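You operate a simulated robot arm through the tools that you are given. There is no shell and no other tool. Be economical: measure what you need, move in short steps, check, and stop when the job is done.

You are at the controls of a simulated robot arm. One attempt, no reset.

Task
Hang the clip on the drum's copper lug, then empty cup B into the drum.
Fine: pour it down the funnel under the red lid, shut the lid again and stand the cup in the basin. Set down upright: what you pick out. Where these are worked on the way, their far stop is far enough and under half their travel is too little: red lid.

The check looks at the end state, three seconds after you hand in, the way a careful person would. Anything else that was tipped, shoved, dropped, spilled or broken makes it a failure. Lids that push on must go on centred and level and be pressed home; caps that screw on are set level and turned clockwise until they are tight.

Robot
A 7-joint arm with a two-finger gripper on a trunk, on a base that drives. Base frame: it is fixed to the floor where the robot stands at the start and does not move with it; the origin is under the middle of the robot, x ahead of it, y to its left, z up. Readings come in mm, rad, newtons and seconds.
With the tool pointing down near the work surface it reaches from about 380 to 800 mm from the robot's upright axis, wherever it stands. Its first joint turns from -2.496 to 2.496 rad. Places, roughly: basin [900, -400, 800]; copper lug of the drum [700, 400, 700]; mixing cup [750, -1000, 1000]; red lid [900, 300, 800]; waste drum [900, 400, 400]. Payload 2.45 kg.
Tool frame: the origin (TCP) lies between the finger pads and is the grasp point; the fingertips stand 26 mm ahead of it; z points along the fingers, y is the line along which they close. Largest opening 96 mm; the body of the gripper starts 69 mm behind the TCP.
Orientation is that of the tool frame in the base frame, as a unit quaternion [x, y, z, w]. With the fingers straight down and closing along the base's y, the tool's x points along the base's -x, its y along +y and its z along -z.

Tools
- The arm moves only by the tool drive_tool. Its argument "deltas" is a list of rows, each a list of 6 numbers: the shift along the base's x, y, z in units of 300 mm (1.0 is 300 mm), then the turn, a rotation vector about the base's x, y, z in units of 90 degrees (1.0 is 90 degrees). In form: [[x, y, z, wx, wy, wz], ...]. A call has 1 to 12 rows; each row is the pose to reach, as a shift and turn from the pose commanded when the call began. "jaw" is the gripper command, from -1 (shut) to 1 (fully open), values between in proportion, set as the call begins (left out, the last holds). A call with a number of a shift or a turn outside -1 to 1 is refused whole. Each row takes 0.2 s and may step no farther than 50 mm and 0.15 rad from the row before; otherwise, or with a gripper value out of range, the whole call is refused. Where a pose cannot be reached the arm comes as near as it can. A force on the tool above 90 N (or 10 N above the force at the start of the call, whichever is more), or a blocked arm, ends the call early, and 0.2 s more pass. Each finger halts on what it meets, pressing with about 32 N; the grip force reading is that of the motor and also rises with nothing between the fingers. The clock runs only during rows and for 0.2 s after the last one: add rows that repeat a pose to give the fingers time. It gives the time, the measured TCP pose, the force on the tool (base axes), the opening and the grip force at its end, in the units of the frame above (readings bear some noise), with the torque about the TCP (base axes, N m) and any sound that the robot's microphone picked up.
- Cameras (640 x 400 px; columns grow to the right, rows downward): "scene" is now at [33, 172.1, 1524]; the picture's right is [-0.14, -0.99, 0.00], its down [-0.64, 0.09, -0.77] and it looks along [0.76, -0.11, -0.64] (base axes); focal length 289 px, centre (320, 200). "wrist" rides on the gripper at [82, 3, -98] in the tool frame; the picture's right is [-0.04, 1.00, 0.00], its down [-0.73, -0.03, -0.68] and it looks along [-0.68, -0.03, 0.73] (tool axes); focal length 256 px, centre (320, 200). There is no depth. A picture from a camera that has moved, and an enlarged one, comes with that camera's place and axes in the base frame and with its lens.
- get_image(camera): a new picture of that camera. The clock stands still meanwhile.
- slide_trunk(by): slides the trunk up (or, below 0, down) by that many mm; the arm and the scene camera ride with it, the base frame stays. It gives what a move gives, with no picture.
- roll_base(legs): drives the robot by 1 to 6 legs, each [ahead, turn to the left] in mm and rad, along the robot's own axes; the way and the turn of a leg run together, so that a leg with both is an arc; at most 1500 mm and 3.142 rad a leg. The arm and the cameras ride along, it lands a little off, and it stops where it bumps. It gives what a move gives.
- aim_head(pan, tilt): turns the head with the scene camera to pan (to the left, within 2.705 rad either way) and tilt (down, from -0.506 to 1.204), counted from straight ahead of the robot. It gives what a move gives.
- close_up(camera, box): a new picture of the part [left, top, right, bottom] of that camera's present view, enlarged. The clock stands still meanwhile.
- hand_in(): hands the job in; it is judged then, once.

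Go step by step. Nothing tells you exact positions but the pictures and the camera data: compare them with the known pose of the tool, close in by small moves and look again before you grip or let go. The budget is 120 turns and 82 pictures, counting those below and the enlarged ones. Unless the task says otherwise, let go and move clear before handing in, and close with one line.

The tools are called as name(argument=value, ...) on one line, values as JSON. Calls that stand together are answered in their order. drive_tool: Moves the arm, as the interface text tells. Its arguments: {"type":"object","properties":{"deltas":{"type":"array"},"jaw":{"type":"number"}},"required":["deltas"]} The other tools are called the same way: slide_trunk (by) slides the trunk up or down; roll_base (legs) drives the base; aim_head (pan, tilt) turns the head that bears the scene camera; get_image (camera) takes a picture; close_up (camera, box) takes an enlarged picture of a part of a camera's view; hand_in () hands the job in.

At the start:

```text
time_s: 0.0
tool_pos: [574.8, 107.4, 1215.2]
tcp_rot: [0.0, 1.0, 0.0, 0.001]
contact_force: [0.9, 0.0, 0.4]
torque: [0.0, -0.02, 0.02]
grip_width: 96.1
gripper_force: 0.0
trunk travel left (down, up): [-564.0, 76.0]
robot x, y, heading: [-1.2, -2.2, -0.002]
head pan, tilt: [-0.138, 0.696]
```

scene: 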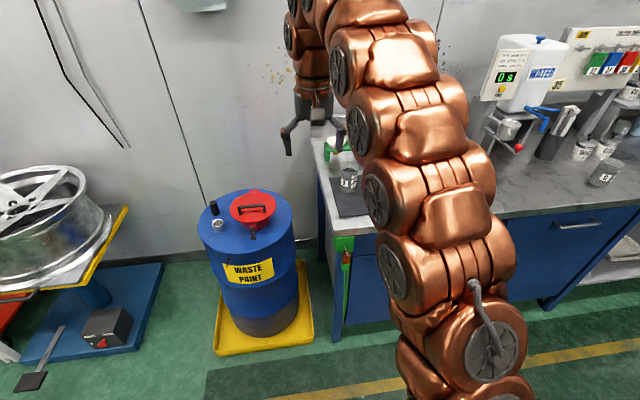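
wrist: 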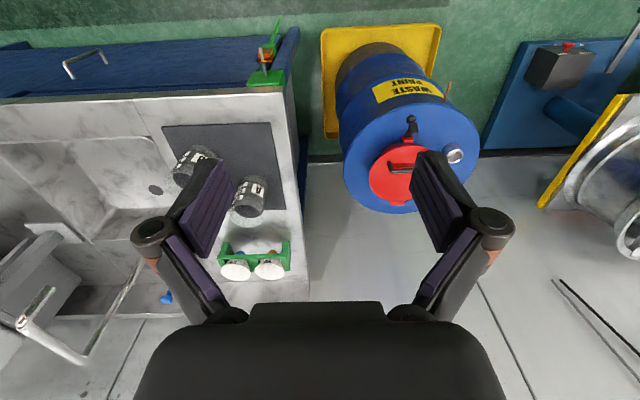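

I see the blue drum with its red lid, and the bench with cups to its right. I need closer looks to find the clip, the lug and cup B.

close_up(camera="scene", box=[180, 170, 340, 270])

close_up(camera="wrist", box=[140, 10, 480, 222])

close_up(camera="scene", box=[310, 120, 400, 300])

```text
4.00 times, centred on (260, 220) of scene
camera zoom: at [33.0, 172.1, 1524.0], right [-0.14, -0.99, 0.0], down [-0.64, 0.09, -0.77], along [0.76, -0.11, -0.64], focal length 1154 px, centre (560, 120)
```

zoom: 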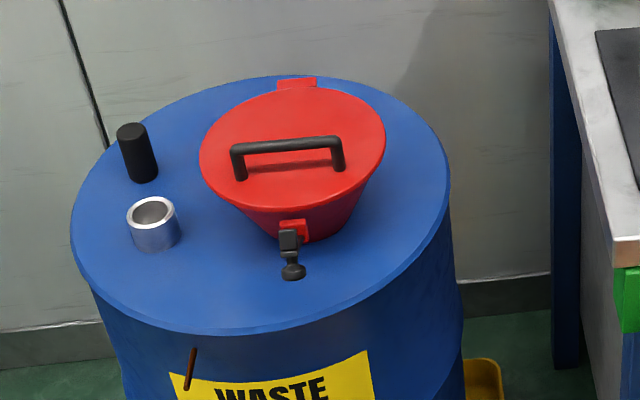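

```text
1.88 times, centred on (310, 116) of wrist
camera zoom: at [491.7, 111.1, 1313.1], right [0.04, 1.0, 0.0], down [0.73, -0.03, 0.68], along [0.68, -0.03, -0.73], focal length 482 px, centre (339, 358)
```

zoom: 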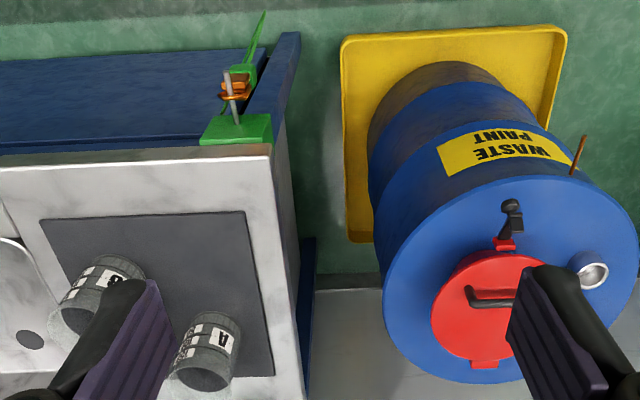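

```text
2.22 times, centred on (355, 210) of scene
camera zoom: at [33.0, 172.1, 1524.0], right [-0.14, -0.99, 0.0], down [-0.64, 0.09, -0.77], along [0.76, -0.11, -0.64], focal length 641 px, centre (242, 178)
```

zoom: 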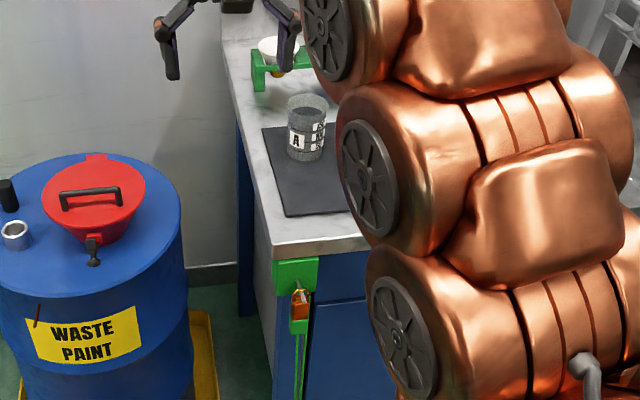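

The clip seems to hang on a pin at the bench front, near (615, 4, 799). The lug looks like a rod pointing at the robot, tip near (719, 416, 666). I'll zoom in on both.

close_up(camera="scene", box=[330, 230, 370, 290])

close_up(camera="wrist", box=[235, 10, 305, 100])

close_up(camera="wrist", box=[360, 70, 480, 145])

```text
6.67 times, centred on (350, 260) of scene
camera zoom: at [33.0, 172.1, 1524.0], right [-0.14, -0.99, 0.0], down [-0.64, 0.09, -0.77], along [0.76, -0.11, -0.64], focal length 1924 px, centre (120, -200)
```

zoom: 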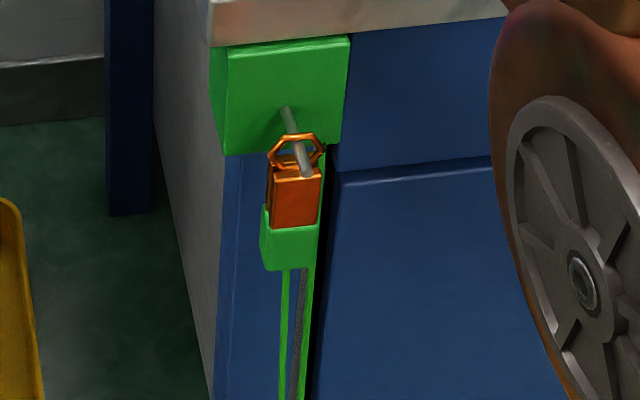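

```text
4.44 times, centred on (270, 55) of wrist
camera zoom: at [491.7, 111.1, 1313.1], right [0.04, 1.0, 0.0], down [0.73, -0.03, 0.68], along [0.68, -0.03, -0.73], focal length 1138 px, centre (542, 844)
```

zoom: 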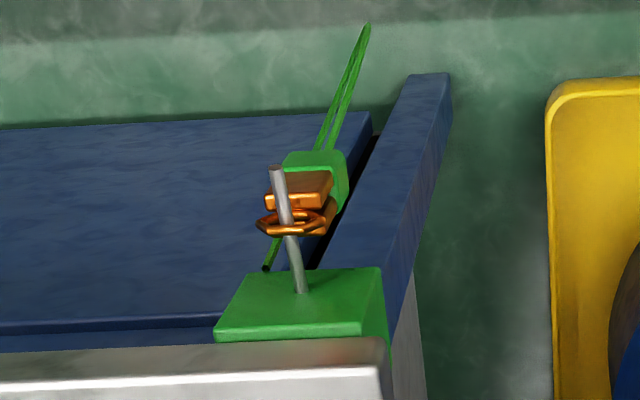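

```text
5.33 times, centred on (420, 108) of wrist
camera zoom: at [491.7, 111.1, 1313.1], right [0.04, 1.0, 0.0], down [0.73, -0.03, 0.68], along [0.68, -0.03, -0.73], focal length 1365 px, centre (-213, 693)
```

zoom: 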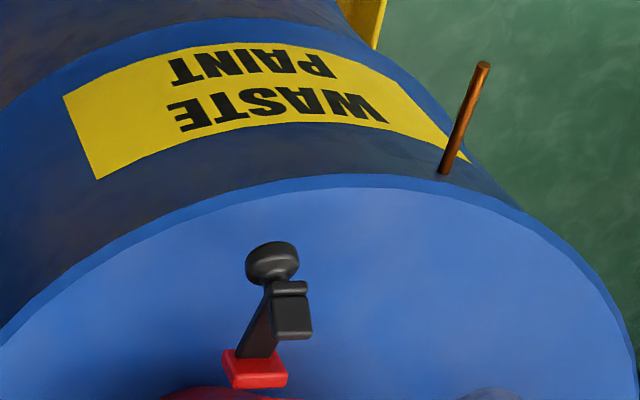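

The clip has a copper ring at about (619, 3, 800), hung on a horizontal pin, with its body below. I'll lower the trunk, then pitch the tool to point forward in free space.

slide_trunk(by=-300)

```text
time_s: 3.0
tool_pos: [574.0, 107.5, 915.7]
tcp_rot: [0.0, 1.0, 0.0, 0.0]
contact_force: [1.2, 0.9, 0.3]
torque: [-0.01, -0.04, 0.0]
grip_width: 96.1
gripper_force: 0.0
trunk travel left (down, up): [-264.0, 376.0]
robot x, y, heading: [0.7, 2.5, -0.004]
head pan, tilt: [-0.138, 0.696]
```

drive_tool(deltas=[[-0.05, 0, 0, 0, -0.09, 0], [-0.1, 0, 0, 0, -0.18, 0], [-0.15, 0, 0, 0, -0.27, 0], [-0.2, 0, 0, 0, -0.36, 0], [-0.25, 0, 0, 0, -0.45, 0], [-0.3, 0, 0, 0, -0.54, 0], [-0.35, 0, 0, 0, -0.63, 0], [-0.4, 0, 0, 0, -0.72, 0], [-0.4, 0, -0.05, 0, -0.81, 0], [-0.4, 0, -0.1, 0, -0.9, 0], [-0.4, 0, -0.15, 0, -0.95, 0], [-0.4, 0, -0.15, 0, -1, 0]], jaw=0.2)

```text
time_s: 5.6
tool_pos: [497.9, 146.0, 1010.6]
tcp_rot: [0.002, 0.709, 0.003, 0.705]
contact_force: [-0.4, -0.8, -0.3]
torque: [0.01, 0.03, 0.02]
grip_width: 57.6
gripper_force: 0.1
out of reach, approached as far as the arm can: row 9, 10, 11, 12
trunk travel left (down, up): [-264.0, 376.0]
robot x, y, heading: [1.9, 2.4, 0.003]
head pan, tilt: [-0.138, 0.696]
```

The tool is horizontal but the elbow is folded up close to its limit. I'll lower the trunk more, so the clip sits at a height the arm can reach, then look.

slide_trunk(by=-230)

get_image(camera="wrist")

get_image(camera="scene")

```text
time_s: 8.0
tool_pos: [500.2, 147.4, 779.1]
tcp_rot: [0.0, 0.712, 0.001, 0.702]
contact_force: [0.2, -0.2, -0.1]
torque: [0.0, 0.0, 0.0]
grip_width: 57.8
gripper_force: 0.1
trunk travel left (down, up): [-34.0, 606.0]
robot x, y, heading: [1.8, -2.2, 0.0]
head pan, tilt: [-0.138, 0.696]
```

```text
73 pictures are left
camera wrist: at [398.4, 150.5, 697.6], right [0.0, 1.0, 0.04], down [-0.67, -0.03, 0.74], along [0.74, -0.03, 0.67], focal length 256 px, centre (320, 200)
```

wrist: 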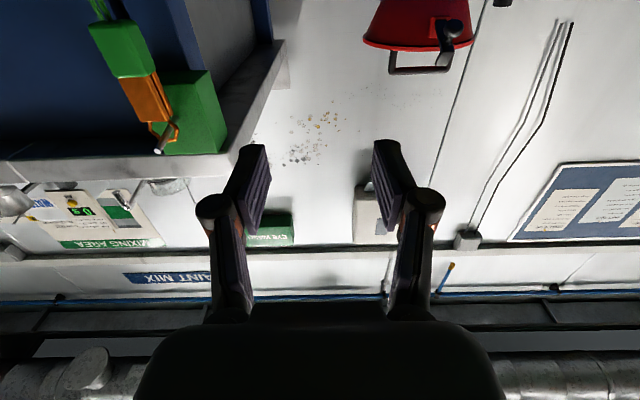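

```text
72 pictures are left
camera scene: at [32.9, 172.0, 994.0], right [-0.14, -0.99, 0.0], down [-0.64, 0.09, -0.77], along [0.76, -0.11, -0.64], focal length 289 px, centre (320, 200)
```

scene: 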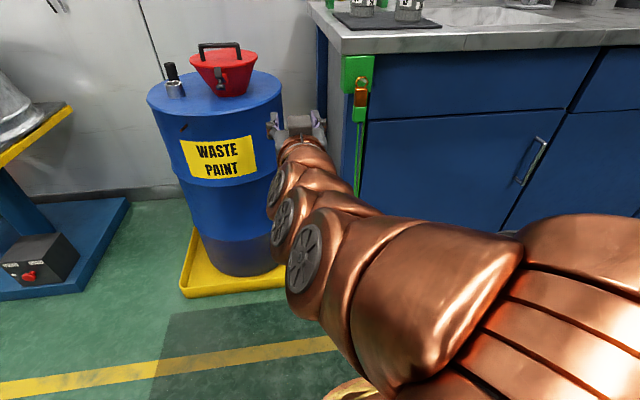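

The clip is now seen from the front by both cameras. I'll zoom in to place its body accurately.

close_up(camera="wrist", box=[60, 0, 240, 170])

close_up(camera="scene", box=[325, 50, 405, 130])

close_up(camera="scene", box=[140, 30, 300, 150])

```text
2.35 times, centred on (150, 85) of wrist
camera zoom: at [398.4, 150.5, 697.6], right [0.0, 1.0, 0.04], down [-0.67, -0.03, 0.74], along [0.74, -0.03, 0.67], focal length 602 px, centre (720, 471)
```

zoom: 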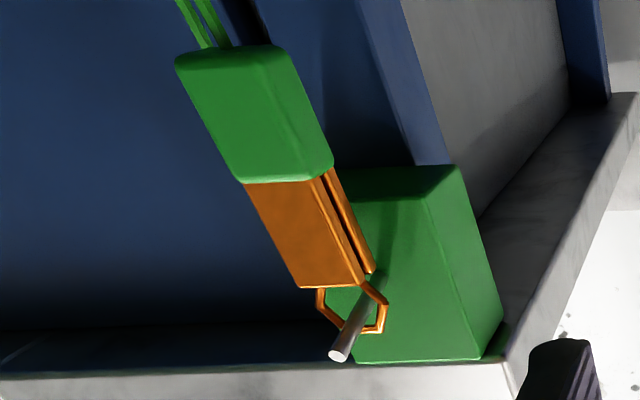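

```text
5.00 times, centred on (365, 90) of scene
camera zoom: at [32.9, 172.0, 994.0], right [-0.14, -0.99, 0.0], down [-0.64, 0.09, -0.77], along [0.76, -0.11, -0.64], focal length 1443 px, centre (95, 750)
```

zoom: 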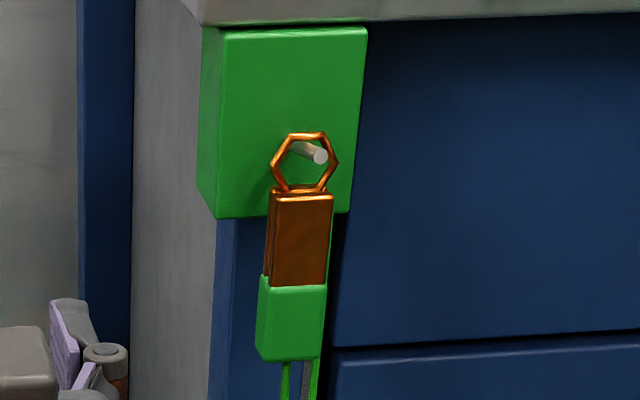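

```text
3.33 times, centred on (220, 90) of scene
camera zoom: at [32.9, 172.0, 994.0], right [-0.14, -0.99, 0.0], down [-0.64, 0.09, -0.77], along [0.76, -0.11, -0.64], focal length 962 px, centre (653, 567)
```

zoom: 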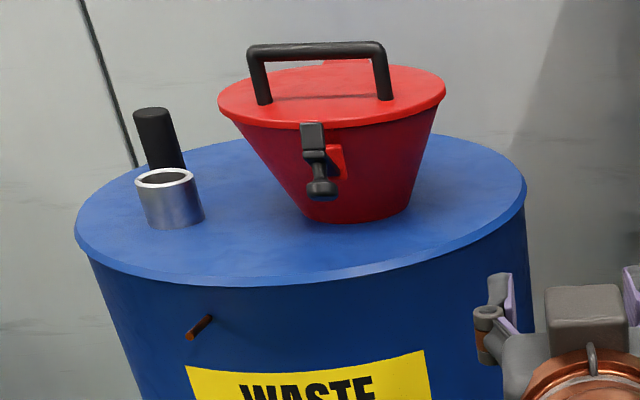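

The body of the clip is about 24 mm wide, centred near y 4, z 722–793, x 612–632. I'll go across to just in front of it, at z 770.

drive_tool(deltas=[[0.1, -0.05, 0, 0, 0, 0], [0.1, -0.2, 0, 0, 0, 0]])

```text
time_s: 8.6
tool_pos: [529.5, 86.6, 781.0]
tcp_rot: [0.0, 0.712, 0.002, 0.703]
contact_force: [-0.9, 0.7, 0.0]
torque: [-0.01, -0.01, -0.04]
grip_width: 57.9
gripper_force: 0.0
trunk travel left (down, up): [-34.0, 606.0]
robot x, y, heading: [0.6, -2.3, 0.0]
head pan, tilt: [-0.138, 0.696]
```

drive_tool(deltas=[[0, -0.14, -0.02, 0, 0, 0], [0, -0.275, -0.037, 0, 0, 0], [0, -0.275, -0.037, 0, 0, 0]])

get_image(camera="wrist")

close_up(camera="scene", box=[295, 50, 415, 150])

```text
time_s: 9.4
tool_pos: [540.0, 2.3, 780.6]
tcp_rot: [0.0, 0.715, 0.004, 0.699]
contact_force: [0.8, 0.9, -0.3]
torque: [-0.02, 0.01, -0.03]
grip_width: 57.8
gripper_force: 0.1
out of reach, approached as far as the arm can: row 1, 2, 3
trunk travel left (down, up): [-34.0, 606.0]
robot x, y, heading: [3.8, 0.8, 0.002]
head pan, tilt: [-0.138, 0.696]
```

```text
68 pictures are left
camera wrist: at [438.6, 6.5, 700.1], right [0.0, 1.0, 0.05], down [-0.66, -0.04, 0.75], along [0.75, -0.03, 0.66], focal length 256 px, centre (320, 200)
```

wrist: 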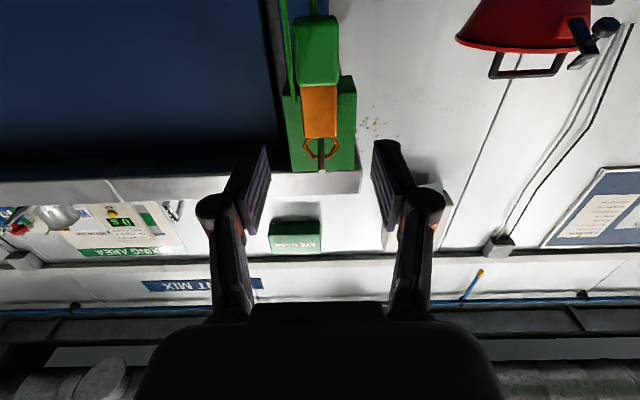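

```text
4.00 times, centred on (355, 100) of scene
camera zoom: at [36.8, 169.8, 994.5], right [-0.14, -0.99, 0.0], down [-0.64, 0.09, -0.76], along [0.76, -0.1, -0.64], focal length 1154 px, centre (180, 600)
```

zoom: 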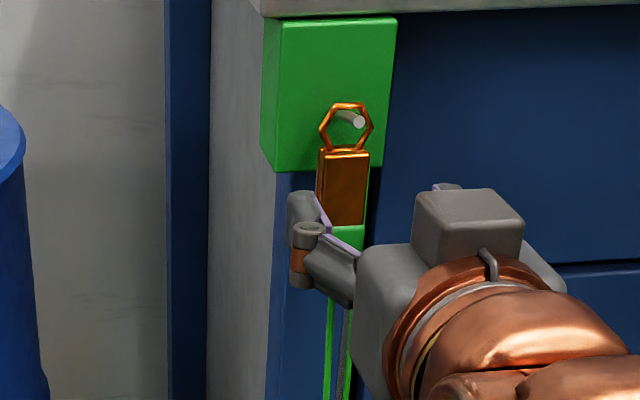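

The clip is centred between the fingers. I'll advance with the fingers open and descend to 770 on the way.

drive_tool(deltas=[[0.08, 0, -0.035, 0, 0, 0], [0.16, 0, -0.035, 0, 0, 0], [0.16, 0, -0.035, 0, 0, 0]])

```text
time_s: 10.2
tool_pos: [583.1, 5.6, 774.4]
tcp_rot: [0.0, 0.711, 0.001, 0.703]
contact_force: [-0.7, -0.2, 0.9]
torque: [0.02, -0.02, 0.01]
grip_width: 57.6
gripper_force: 0.0
trunk travel left (down, up): [-34.0, 606.0]
robot x, y, heading: [-1.2, 1.0, 0.001]
head pan, tilt: [-0.138, 0.696]
```

drive_tool(deltas=[[0.06, -0.005, -0.015, 0, 0, 0], [0.1, -0.005, -0.015, 0, 0, 0], [0.1, -0.005, -0.015, 0, 0, 0]])

get_image(camera="wrist")

close_up(camera="scene", box=[295, 50, 415, 150])

```text
time_s: 11.0
tool_pos: [612.5, 3.0, 768.3]
tcp_rot: [0.0, 0.711, 0.001, 0.703]
contact_force: [0.5, 0.2, -0.3]
torque: [0.01, 0.02, 0.0]
grip_width: 57.7
gripper_force: 0.0
trunk travel left (down, up): [-34.0, 606.0]
robot x, y, heading: [-1.2, -0.5, 0.001]
head pan, tilt: [-0.138, 0.696]
```

```text
66 pictures are left
camera wrist: at [511.8, 6.2, 687.8], right [0.0, 1.0, 0.04], down [-0.67, -0.03, 0.74], along [0.74, -0.03, 0.67], focal length 256 px, centre (320, 200)
```

wrist: 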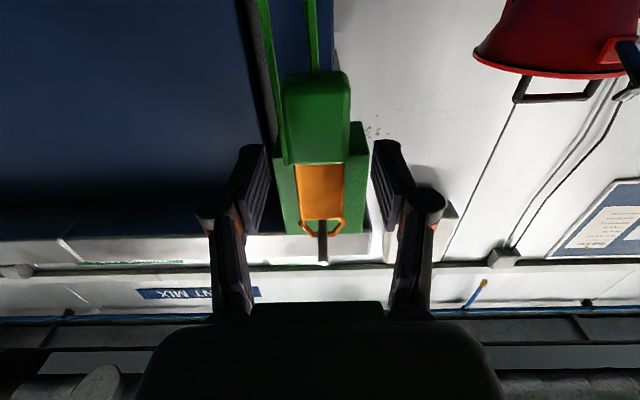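

```text
4.00 times, centred on (355, 100) of scene
camera zoom: at [33.0, 172.0, 994.0], right [-0.14, -0.99, 0.0], down [-0.64, 0.09, -0.77], along [0.76, -0.11, -0.64], focal length 1154 px, centre (180, 600)
```

zoom: 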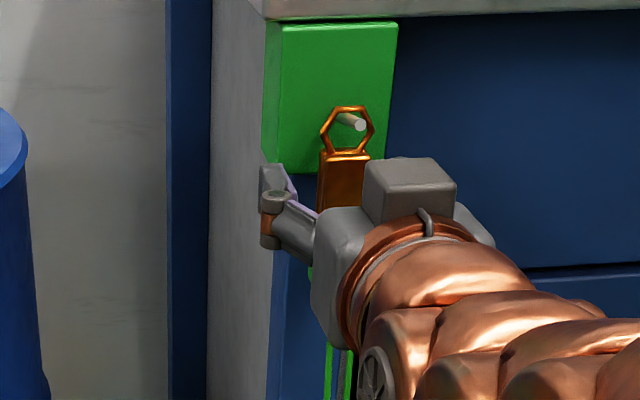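

The clip body is between the pads, so I'll close on it.

drive_tool(deltas=[[0, 0, 0, 0, 0, 0], [0, 0, 0, 0, 0, 0], [0, 0, 0, 0, 0, 0], [0, 0, 0, 0, 0, 0], [0, 0, 0, 0, 0, 0]], jaw=-1)

get_image(camera="wrist")

```text
time_s: 12.2
tool_pos: [613.7, 3.0, 768.7]
tcp_rot: [0.0, 0.712, 0.002, 0.702]
contact_force: [0.2, 0.4, 0.2]
torque: [0.01, 0.04, 0.0]
grip_width: 22.4
gripper_force: 31.8
trunk travel left (down, up): [-34.0, 606.0]
robot x, y, heading: [0.0, 0.8, -0.005]
head pan, tilt: [-0.138, 0.696]
```

```text
64 pictures are left
camera wrist: at [511.7, 6.2, 687.7], right [0.0, 1.0, 0.04], down [-0.67, -0.03, 0.74], along [0.74, -0.03, 0.67], focal length 256 px, centre (320, 200)
```

wrist: 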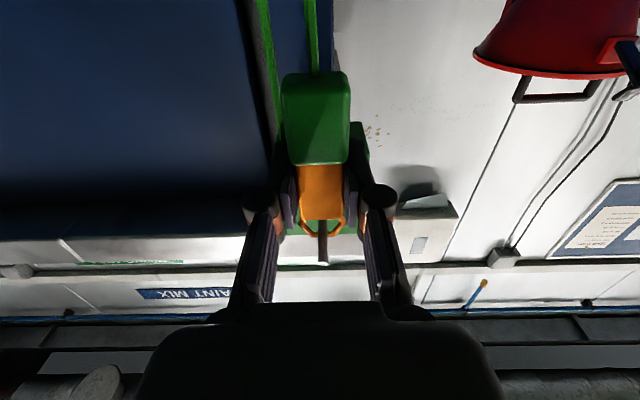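

Gripped at 22 mm. I'll lift 6 mm to centre the ring on the pin, then draw straight back.

drive_tool(deltas=[[0, 0, 0.02, 0, 0, 0], [-0.06, 0, 0.02, 0, 0, 0], [-0.12, 0, 0.02, 0, 0, 0], [-0.18, 0, 0.02, 0, 0, 0], [-0.18, 0, 0.02, 0, 0, 0]])

close_up(camera="scene", box=[295, 50, 415, 150])

```text
time_s: 13.4
tool_pos: [559.6, 1.4, 775.0]
tcp_rot: [0.0, 0.711, 0.001, 0.703]
contact_force: [-0.5, -0.3, -0.2]
torque: [-0.01, 0.0, -0.03]
grip_width: 22.3
gripper_force: 31.7
trunk travel left (down, up): [-34.0, 606.0]
robot x, y, heading: [2.8, 1.0, -0.002]
head pan, tilt: [-0.138, 0.696]
```

```text
4.00 times, centred on (355, 100) of scene
camera zoom: at [33.0, 172.0, 994.0], right [-0.14, -0.99, 0.0], down [-0.64, 0.09, -0.77], along [0.76, -0.11, -0.64], focal length 1154 px, centre (180, 600)
```

zoom: 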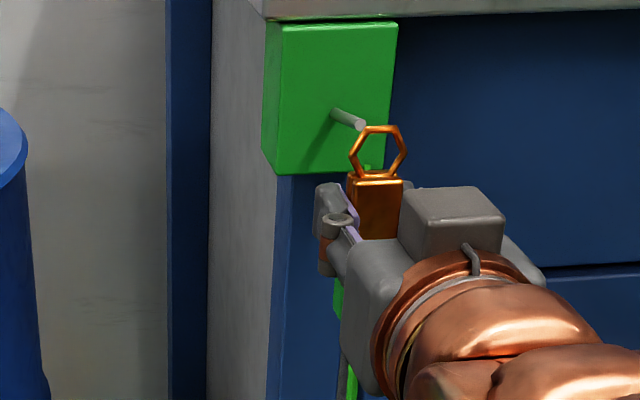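

The clip is free of the pin. Next I carry it across towards the lug, staying well in front of the drum.

drive_tool(deltas=[[0, 0.1, 0, 0, 0, 0], [0, 0.22, 0, 0, 0, 0], [0, 0.35, 0, 0, 0, 0], [0, 0.48, -0.02, 0, 0, 0], [0, 0.61, -0.05, 0, 0, 0], [0, 0.74, -0.1, 0, 0, 0], [0, 0.87, -0.13, 0, 0, 0], [0, 1.0, -0.16, 0, 0, 0], [0, 1.0, -0.16, 0, 0, 0]])

get_image(camera="scene")

get_image(camera="wrist")

```text
time_s: 14.9
tool_pos: [551.5, 241.5, 724.8]
tcp_rot: [0.113, 0.767, 0.15, 0.614]
contact_force: [-0.3, 0.2, -0.6]
torque: [-0.02, 0.01, -0.03]
grip_width: 22.4
gripper_force: 31.8
trunk travel left (down, up): [-34.0, 606.0]
robot x, y, heading: [1.7, 0.1, 0.001]
head pan, tilt: [-0.138, 0.696]
stopped in row 7: the arm was blocked; the commanded pose is now the measured one
```

```text
62 pictures are left
camera scene: at [33.0, 172.1, 994.0], right [-0.14, -0.99, 0.0], down [-0.64, 0.09, -0.77], along [0.76, -0.11, -0.64], focal length 289 px, centre (320, 200)
```

scene: 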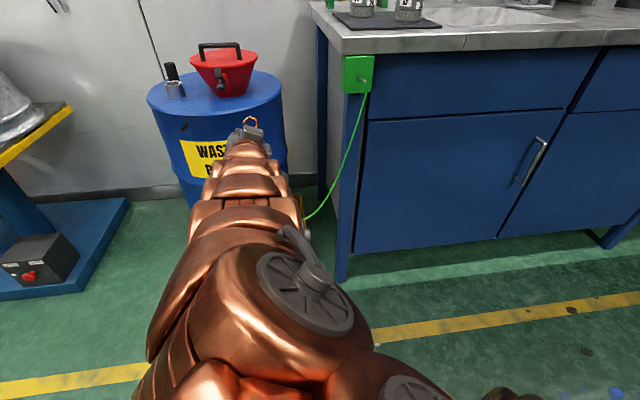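

```text
61 pictures are left
camera wrist: at [435.6, 264.6, 670.6], right [0.0, 0.91, 0.41], down [-0.5, -0.35, 0.79], along [0.87, -0.2, 0.46], focal length 256 px, centre (320, 200)
```

wrist: 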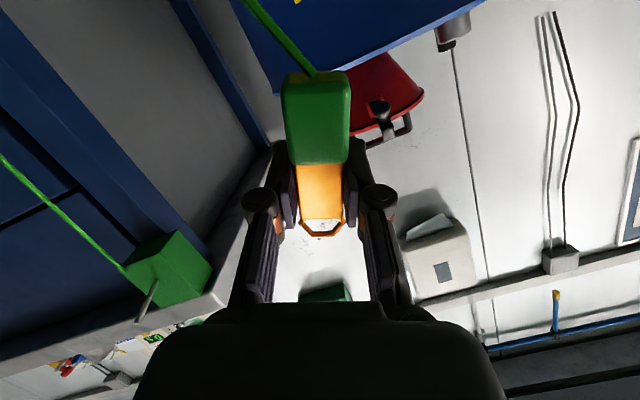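

The arm hit its folding limit: too low for that radius, and the tool twisted. I'll go back up, level the tool and turn it along the arm's own direction (about 24° yaw).

drive_tool(deltas=[[0, 0, 0.08, -0.04, -0.037, 0.045], [0, 0, 0.17, -0.08, -0.074, 0.09], [0, 0, 0.17, -0.12, -0.11, 0.135], [0, 0, 0.17, -0.165, -0.15, 0.185], [0, 0, 0.17, -0.2057, -0.1865, 0.229], [0, 0, 0.17, -0.2057, -0.1865, 0.229]])

```text
time_s: 16.3
tool_pos: [550.6, 242.4, 777.4]
tcp_rot: [-0.149, 0.689, 0.146, 0.694]
contact_force: [-0.2, 0.2, -0.2]
torque: [-0.01, 0.0, 0.03]
grip_width: 22.3
gripper_force: 32.2
trunk travel left (down, up): [-34.0, 606.0]
robot x, y, heading: [-3.0, -3.5, 0.003]
head pan, tilt: [-0.138, 0.696]
```

drive_tool(deltas=[[0.08, 0.1, 0, 0, 0, 0], [0.16, 0.2, -0.03, 0, 0, 0], [0.17, 0.3, -0.06, 0, 0, 0], [0.17, 0.42, -0.1, 0, 0, 0], [0.17, 0.42, -0.1, 0, 0, 0]])

get_image(camera="wrist")

close_up(camera="scene", box=[140, 80, 260, 180])

```text
time_s: 17.5
tool_pos: [602.0, 369.6, 746.8]
tcp_rot: [-0.15, 0.689, 0.148, 0.694]
contact_force: [-0.5, -0.7, -0.3]
torque: [0.01, -0.01, 0.02]
grip_width: 22.5
gripper_force: 32.0
trunk travel left (down, up): [-34.0, 606.0]
robot x, y, heading: [-2.0, -3.1, 0.0]
head pan, tilt: [-0.138, 0.696]
```

```text
60 pictures are left
camera wrist: at [509.9, 332.8, 664.0], right [-0.41, 0.91, 0.04], down [-0.61, -0.3, 0.73], along [0.68, 0.28, 0.68], focal length 256 px, centre (320, 200)
```

wrist: 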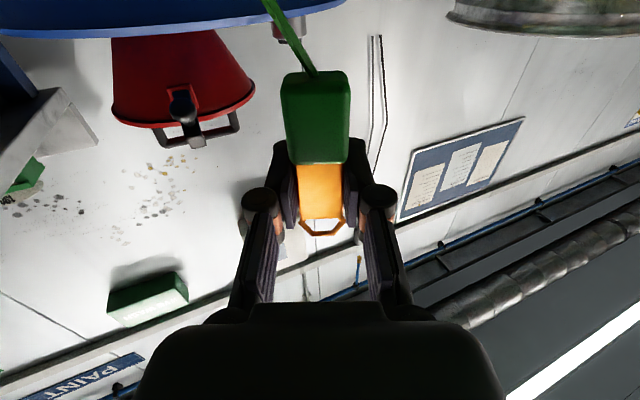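

```text
4.00 times, centred on (200, 130) of scene
camera zoom: at [33.0, 172.1, 994.0], right [-0.14, -0.99, 0.0], down [-0.64, 0.09, -0.77], along [0.76, -0.11, -0.64], focal length 1154 px, centre (800, 480)
```

zoom: 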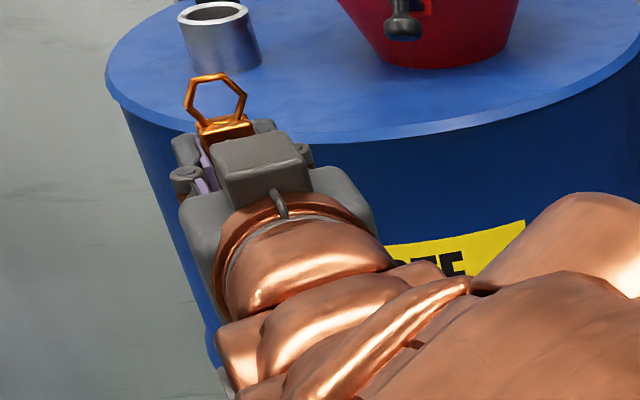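

The ring sits about 35 mm above the TCP, as expected. I'll lower it to lug height, still about 90 mm in front of the lug, so the scene camera can see past the gripper.

drive_tool(deltas=[[0, 0.05, -0.1, 0, 0, 0], [0, 0.1, -0.2, 0, 0, 0], [0, 0.1, -0.3, 0, 0, 0], [0, 0.1, -0.35, 0, 0, 0], [0, 0.1, -0.35, 0, 0, 0]])

close_up(camera="scene", box=[140, 80, 260, 180])

get_image(camera="wrist")

```text
time_s: 18.7
tool_pos: [602.7, 398.9, 640.9]
tcp_rot: [-0.148, 0.69, 0.146, 0.693]
contact_force: [0.3, 0.4, -0.7]
torque: [0.02, 0.02, 0.01]
grip_width: 22.5
gripper_force: 32.2
trunk travel left (down, up): [-34.0, 606.0]
robot x, y, heading: [1.4, 0.8, 0.004]
head pan, tilt: [-0.138, 0.696]
```

```text
4.00 times, centred on (200, 130) of scene
camera zoom: at [33.0, 172.1, 994.0], right [-0.14, -0.99, 0.0], down [-0.64, 0.09, -0.77], along [0.76, -0.11, -0.64], focal length 1154 px, centre (800, 480)
```

zoom: 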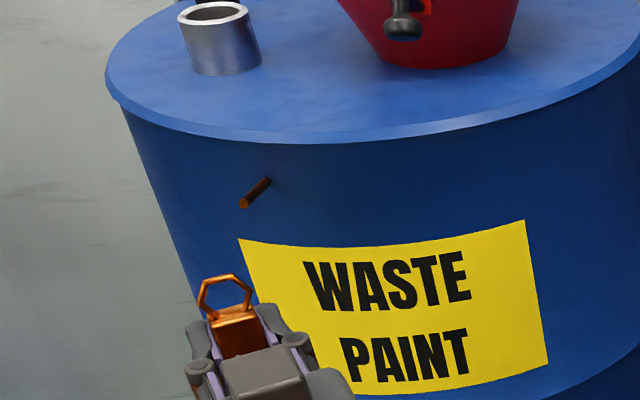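

```text
57 pictures are left
camera wrist: at [510.2, 360.9, 558.3], right [-0.41, 0.91, 0.04], down [-0.61, -0.3, 0.73], along [0.68, 0.28, 0.68], focal length 256 px, centre (320, 200)
```

wrist: 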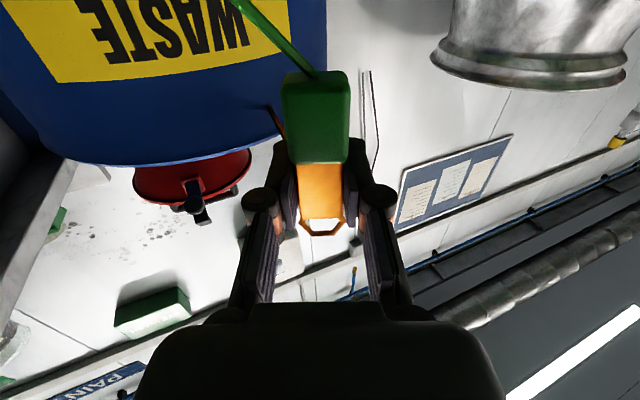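

The lug's tip is near (711, 415, 677), and the rod rises slightly towards its tip. I'll try to reduce the yaw so the fingers stay clear of the drum, and close in to about 20 mm before the tip.

drive_tool(deltas=[[0.04, 0.015, 0.01, 0, 0, -0.07], [0.08, 0.03, 0.015, 0, 0, -0.14], [0.12, 0.045, 0.015, 0, 0, -0.21], [0.2, 0.045, 0.015, 0, 0, -0.21], [0.27, 0.045, 0.015, 0, 0, -0.21], [0.27, 0.045, 0.015, 0, 0, -0.21]])

close_up(camera="scene", box=[150, 80, 230, 160])

close_up(camera="wrist", box=[230, 60, 410, 260])

```text
time_s: 20.1
tool_pos: [684.7, 412.8, 644.6]
tcp_rot: [-0.034, 0.704, 0.031, 0.708]
contact_force: [0.8, 0.2, -0.3]
torque: [-0.01, -0.02, -0.02]
grip_width: 22.8
gripper_force: 31.9
trunk travel left (down, up): [-34.0, 606.0]
robot x, y, heading: [-2.7, 2.2, -0.0]
head pan, tilt: [-0.138, 0.696]
```

```text
5.00 times, centred on (190, 120) of scene
camera zoom: at [33.0, 172.2, 993.9], right [-0.14, -0.99, 0.0], down [-0.64, 0.09, -0.77], along [0.76, -0.11, -0.64], focal length 1443 px, centre (970, 600)
```

zoom: 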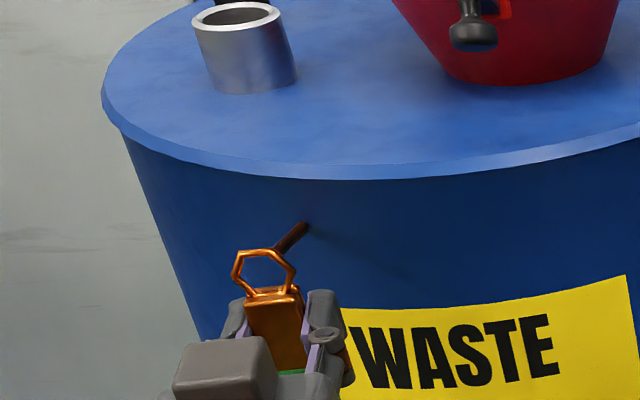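

```text
2.00 times, centred on (320, 160) of wrist
camera zoom: at [585.4, 406.4, 562.1], right [-0.09, 1.0, 0.04], down [-0.68, -0.09, 0.73], along [0.73, 0.04, 0.68], focal length 512 px, centre (320, 280)
```

zoom: 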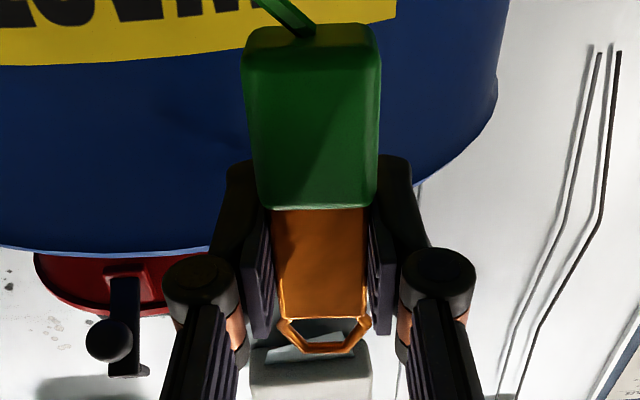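

The ring lines up with the lug's tip: it is about 2 mm too far right and 2 mm high. I'll push on about 33 mm with those small corrections.

drive_tool(deltas=[[0.03, 0.008, -0.008, 0, 0, 0], [0.06, 0.008, -0.01, 0, 0, 0], [0.09, 0.008, -0.012, 0, 0, 0], [0.11, 0.008, -0.015, 0, 0, 0], [0.11, 0.008, -0.015, 0, 0, 0]])

close_up(camera="scene", box=[168, 105, 208, 145])

get_image(camera="wrist")

```text
time_s: 21.3
tool_pos: [716.6, 414.6, 640.3]
tcp_rot: [-0.033, 0.705, 0.03, 0.708]
contact_force: [-0.4, 0.0, 0.0]
torque: [0.0, -0.02, 0.01]
grip_width: 22.6
gripper_force: 32.0
trunk travel left (down, up): [-34.0, 606.0]
robot x, y, heading: [0.1, 0.1, 0.002]
head pan, tilt: [-0.138, 0.696]
```

```text
10.00 times, centred on (188, 125) of scene
camera zoom: at [33.0, 172.2, 993.9], right [-0.14, -0.99, 0.0], down [-0.64, 0.09, -0.77], along [0.76, -0.11, -0.64], focal length 2886 px, centre (1640, 950)
```

zoom: 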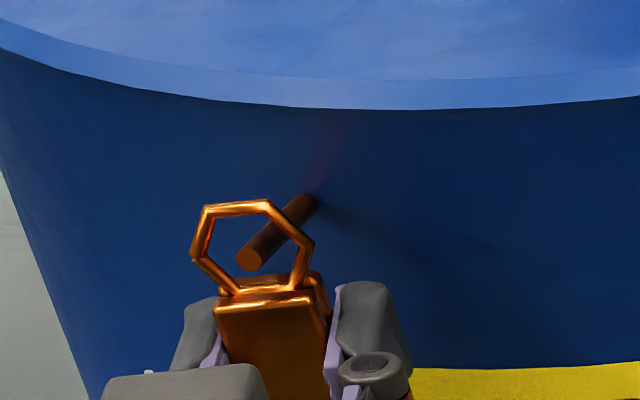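

```text
53 pictures are left
camera wrist: at [618.2, 408.9, 558.5], right [-0.09, 1.0, 0.04], down [-0.68, -0.09, 0.73], along [0.73, 0.04, 0.68], focal length 256 px, centre (320, 200)
```

wrist: 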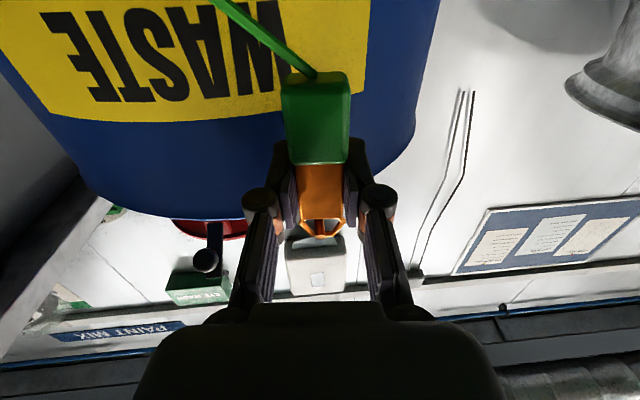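

The rod shows through the ring. I'll push 12 mm further, following the rod's slope, and check that the tip now stands out in front.

drive_tool(deltas=[[0.02, 0, -0.004, 0, 0, 0], [0.04, 0, -0.008, 0, 0, 0], [0.04, 0, -0.008, 0, 0, 0]])

close_up(camera="scene", box=[168, 105, 208, 145])

```text
time_s: 22.1
tool_pos: [728.8, 414.2, 639.0]
tcp_rot: [-0.033, 0.705, 0.03, 0.708]
contact_force: [-1.3, 0.2, -0.6]
torque: [0.01, -0.01, 0.01]
grip_width: 22.5
gripper_force: 32.5
trunk travel left (down, up): [-34.0, 606.0]
robot x, y, heading: [-0.1, 0.2, -0.001]
head pan, tilt: [-0.138, 0.696]
```

```text
10.00 times, centred on (188, 125) of scene
camera zoom: at [33.0, 172.2, 993.9], right [-0.14, -0.99, 0.0], down [-0.64, 0.09, -0.77], along [0.76, -0.11, -0.64], focal length 2886 px, centre (1640, 950)
```

zoom: 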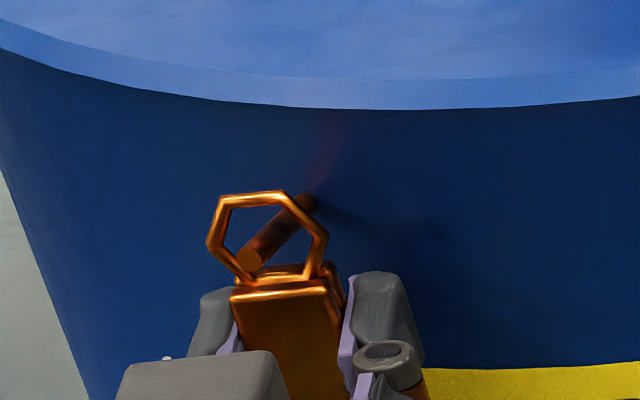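

The tip now stands out in front of the ring, so it is threaded. I'll lower 5 mm to rest the ring on the rod, then open gently.

drive_tool(deltas=[[0.01, 0, -0.008, 0, 0, 0], [0.01, 0, -0.016, 0, 0, 0], [0.01, 0, -0.016, 0, 0, 0]])

drive_tool(deltas=[[0, 0, 0, 0, 0, 0], [0, 0, 0, 0, 0, 0], [0, 0, 0, 0, 0, 0], [0, 0, 0, 0, 0, 0]], jaw=0.1)

close_up(camera="scene", box=[168, 105, 208, 145])

get_image(camera="wrist")

```text
time_s: 22.9
tool_pos: [730.9, 414.5, 634.6]
tcp_rot: [-0.034, 0.704, 0.031, 0.708]
contact_force: [-0.5, -0.5, 0.7]
torque: [0.02, 0.0, 0.02]
grip_width: 22.8
gripper_force: 32.3
trunk travel left (down, up): [-34.0, 606.0]
robot x, y, heading: [-2.9, 3.1, -0.004]
head pan, tilt: [-0.138, 0.696]
```

```text
time_s: 23.9
tool_pos: [731.0, 415.0, 633.6]
tcp_rot: [-0.034, 0.705, 0.032, 0.708]
contact_force: [-0.8, 0.1, -0.3]
torque: [0.02, 0.01, 0.02]
grip_width: 53.0
gripper_force: 0.0
trunk travel left (down, up): [-34.0, 606.0]
robot x, y, heading: [1.1, 1.2, -0.003]
head pan, tilt: [-0.138, 0.696]
```

```text
10.00 times, centred on (188, 125) of scene
camera zoom: at [33.0, 172.2, 993.9], right [-0.14, -0.99, 0.0], down [-0.64, 0.09, -0.77], along [0.76, -0.11, -0.64], focal length 2886 px, centre (1640, 950)
```

zoom: 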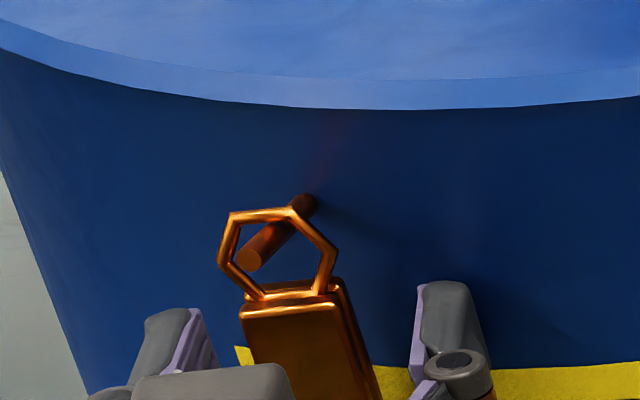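

```text
50 pictures are left
camera wrist: at [631.9, 408.3, 551.2], right [-0.09, 1.0, 0.04], down [-0.68, -0.09, 0.73], along [0.73, 0.04, 0.68], focal length 256 px, centre (320, 200)
```

wrist: 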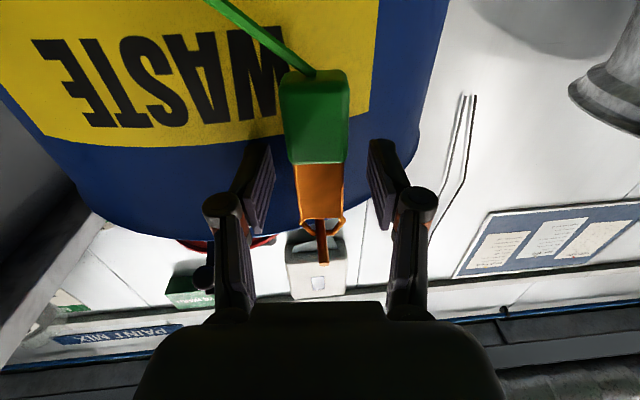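

The clip hangs on the lug. I'll back straight out, then raise and look at the drum's lid and latch.

drive_tool(deltas=[[-0.1, 0, 0, 0, 0, 0], [-0.22, 0, 0, 0, 0, 0], [-0.33, 0, 0, 0, 0, 0], [-0.33, 0, 0.16, 0, 0, 0], [-0.33, 0, 0.32, 0, 0, 0], [-0.33, 0, 0.45, 0, 0, 0]])

slide_trunk(by=350)

get_image(camera="scene")

```text
time_s: 25.3
tool_pos: [632.0, 412.8, 769.4]
tcp_rot: [-0.033, 0.705, 0.03, 0.708]
contact_force: [-0.3, 0.2, 0.3]
torque: [-0.04, 0.0, -0.01]
grip_width: 53.0
gripper_force: 0.1
trunk travel left (down, up): [-34.0, 606.0]
robot x, y, heading: [2.5, -4.0, 0.0]
head pan, tilt: [-0.138, 0.696]
```

```text
time_s: 28.7
tool_pos: [632.5, 413.2, 1120.0]
tcp_rot: [-0.034, 0.704, 0.03, 0.709]
contact_force: [-0.2, 0.3, 0.4]
torque: [0.01, -0.04, -0.01]
grip_width: 52.8
gripper_force: 0.0
trunk travel left (down, up): [-384.0, 256.0]
robot x, y, heading: [-0.6, -0.3, -0.002]
head pan, tilt: [-0.138, 0.696]
```

```text
49 pictures are left
camera scene: at [33.0, 172.2, 1343.9], right [-0.14, -0.99, 0.0], down [-0.64, 0.09, -0.77], along [0.76, -0.11, -0.64], focal length 289 px, centre (320, 200)
```

scene: 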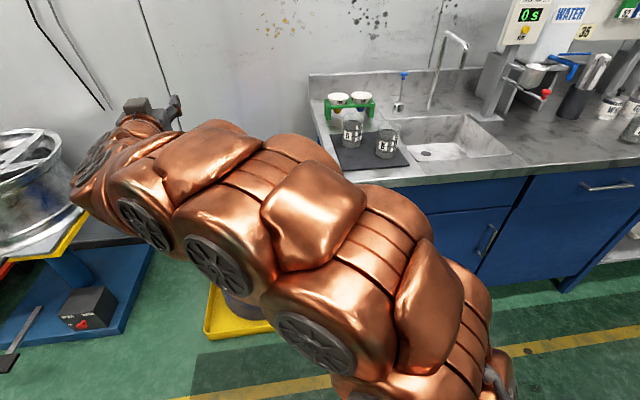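

From here I see the cups and basin well, but the arm hides the drum. I'll zoom in on the cups and basin now.

close_up(camera="scene", box=[310, 60, 530, 190])

close_up(camera="scene", box=[325, 105, 415, 175])

```text
2.91 times, centred on (420, 125) of scene
camera zoom: at [33.0, 172.2, 1343.9], right [-0.14, -0.99, 0.0], down [-0.64, 0.09, -0.77], along [0.76, -0.11, -0.64], focal length 840 px, centre (29, 418)
```

zoom: 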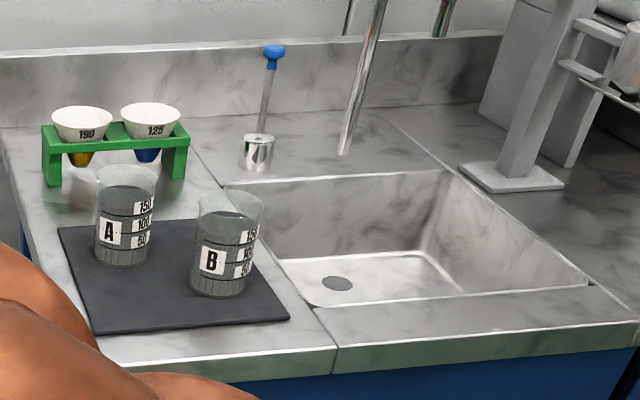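

```text
5.71 times, centred on (370, 140) of scene
camera zoom: at [33.0, 172.2, 1343.9], right [-0.14, -0.99, 0.0], down [-0.64, 0.09, -0.77], along [0.76, -0.11, -0.64], focal length 1649 px, centre (34, 543)
```

zoom: 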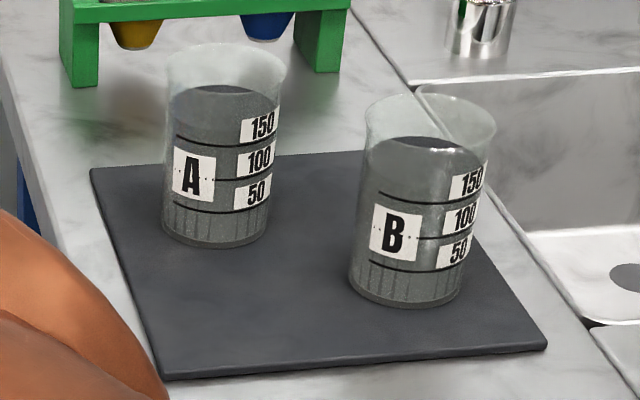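

Beaker B stands near (803, -146), with its base at z 860 and its rim at about 960, and it is well filled. I'll swing the arm right so I can see the drum lid.

drive_tool(deltas=[[0, -0.15, 0, 0, 0, 0], [0, -0.3, 0, 0, 0, 0], [0, -0.45, 0, 0, 0, -0.03], [0, -0.6, 0, 0, 0, -0.06], [0, -0.75, 0, 0, 0, -0.06], [0, -0.9, 0, 0, 0, -0.06], [0, -1.0, 0, 0, 0, -0.06], [0, -1.0, 0, 0, 0, -0.06]])

aim_head(pan=0.3, tilt=0.6)

get_image(camera="scene")

```text
time_s: 30.5
tool_pos: [632.3, 113.4, 1117.2]
tcp_rot: [0.0, 0.705, -0.003, 0.709]
contact_force: [-0.1, 0.1, -0.3]
torque: [0.02, 0.0, -0.03]
grip_width: 52.7
gripper_force: 0.0
trunk travel left (down, up): [-384.0, 256.0]
robot x, y, heading: [-2.5, -1.6, 0.001]
head pan, tilt: [-0.138, 0.696]
```

```text
time_s: 31.4
tool_pos: [633.6, 114.2, 1117.2]
tcp_rot: [-0.001, 0.705, -0.003, 0.709]
contact_force: [-0.1, -0.3, 0.2]
torque: [0.0, -0.01, 0.03]
grip_width: 52.6
gripper_force: 0.0
trunk travel left (down, up): [-384.0, 256.0]
robot x, y, heading: [0.8, -1.8, -0.001]
head pan, tilt: [0.3, 0.6]
```

```text
46 pictures are left
camera scene: at [33.2, 209.9, 1352.3], right [0.29, -0.96, 0.0], down [-0.54, -0.17, -0.82], along [0.79, 0.24, -0.57], focal length 289 px, centre (320, 200)
```

scene: 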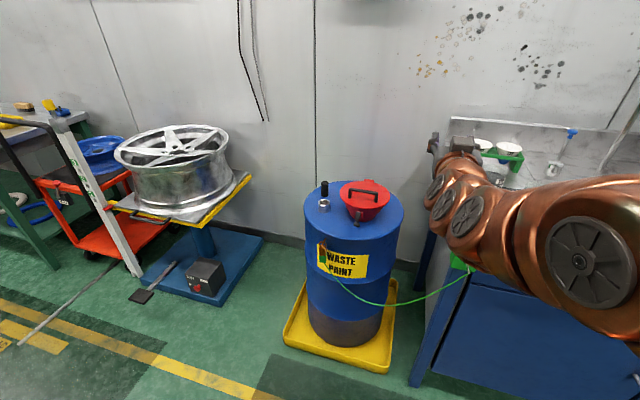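

close_up(camera="scene", box=[300, 165, 412, 235])

close_up(camera="scene", box=[340, 172, 400, 230])

close_up(camera="scene", box=[305, 235, 355, 275])

```text
5.71 times, centred on (356, 200) of scene
camera zoom: at [33.2, 209.9, 1352.3], right [0.29, -0.96, 0.0], down [-0.54, -0.17, -0.82], along [0.79, 0.24, -0.57], focal length 1649 px, centre (114, 200)
```

zoom: 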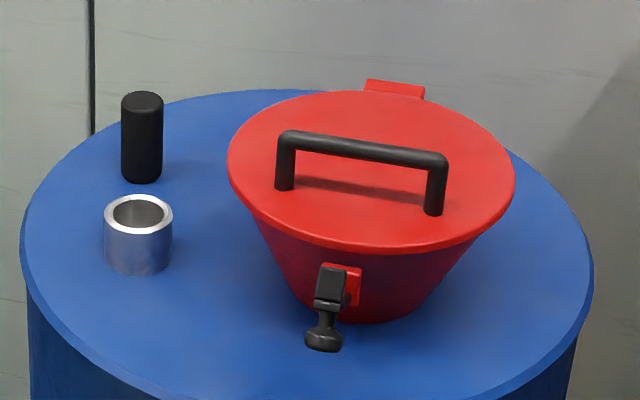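

```text
6.90 times, centred on (370, 201) of scene
camera zoom: at [33.2, 209.9, 1352.3], right [0.29, -0.96, 0.0], down [-0.54, -0.17, -0.82], along [0.79, 0.24, -0.57], focal length 1990 px, centre (-25, 193)
```

zoom: 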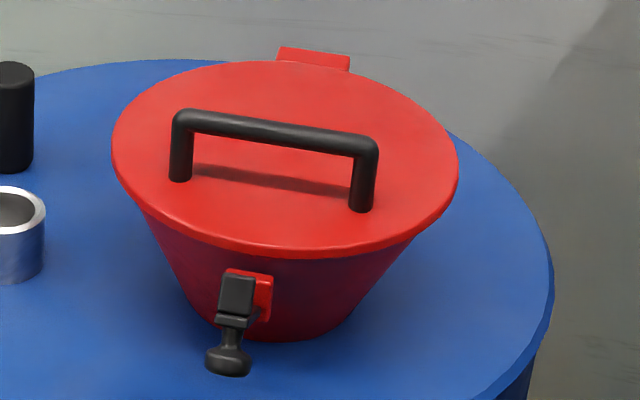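

```text
10.00 times, centred on (330, 255) of scene
camera zoom: at [33.2, 209.9, 1352.3], right [0.29, -0.96, 0.0], down [-0.54, -0.17, -0.82], along [0.79, 0.24, -0.57], focal length 2886 px, centre (220, -350)
```

zoom: 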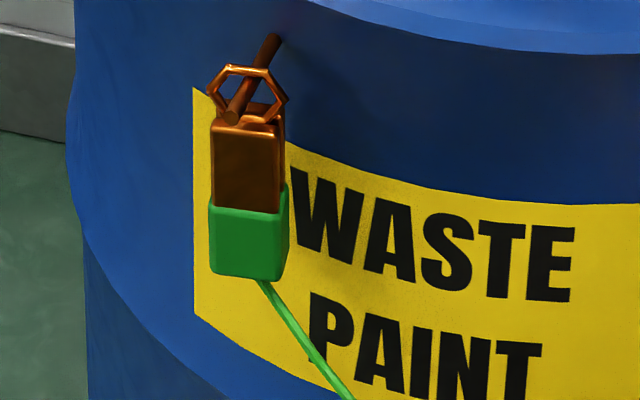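

The clip hangs properly. The lid is hinged at the back, near (990, 311, 790); its rim centre is near (896, 311), radius 87, top at z 794, with the bar at (853, 310, 834). I'll drive in closer in a short dog-leg with the arm held high.

roll_base(legs=[[0, 0.7], [220, 0], [0, -0.7]])

get_image(camera="scene")

get_image(camera="wrist")

```text
time_s: 36.9
tool_pos: [804.2, 246.6, 1116.8]
tcp_rot: [0.004, 0.705, -0.008, 0.709]
contact_force: [0.3, -0.7, -0.1]
torque: [-0.03, 0.0, 0.02]
grip_width: 52.9
gripper_force: 0.0
trunk travel left (down, up): [-384.0, 256.0]
robot x, y, heading: [166.7, 139.5, -0.013]
head pan, tilt: [0.3, 0.6]
```

```text
42 pictures are left
camera scene: at [205.0, 351.0, 1352.3], right [0.28, -0.96, 0.0], down [-0.54, -0.16, -0.83], along [0.79, 0.23, -0.56], focal length 289 px, centre (320, 200)
```

scene: 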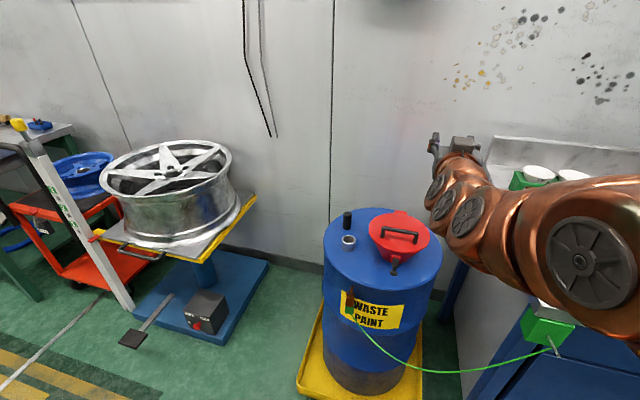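

```text
41 pictures are left
camera wrist: at [704.4, 251.2, 1034.4], right [0.02, 1.0, 0.04], down [-0.68, -0.01, 0.73], along [0.73, -0.04, 0.68], focal length 256 px, centre (320, 200)
```

wrist: 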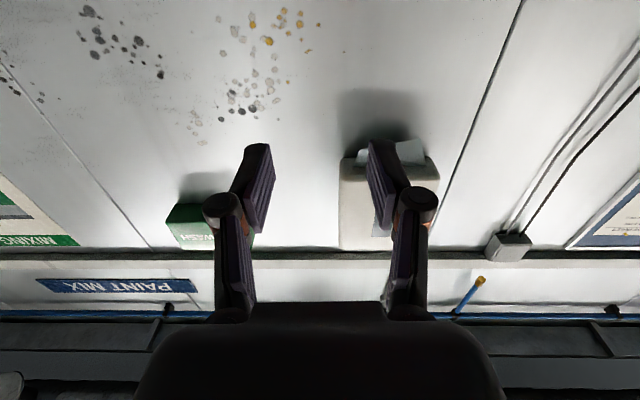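

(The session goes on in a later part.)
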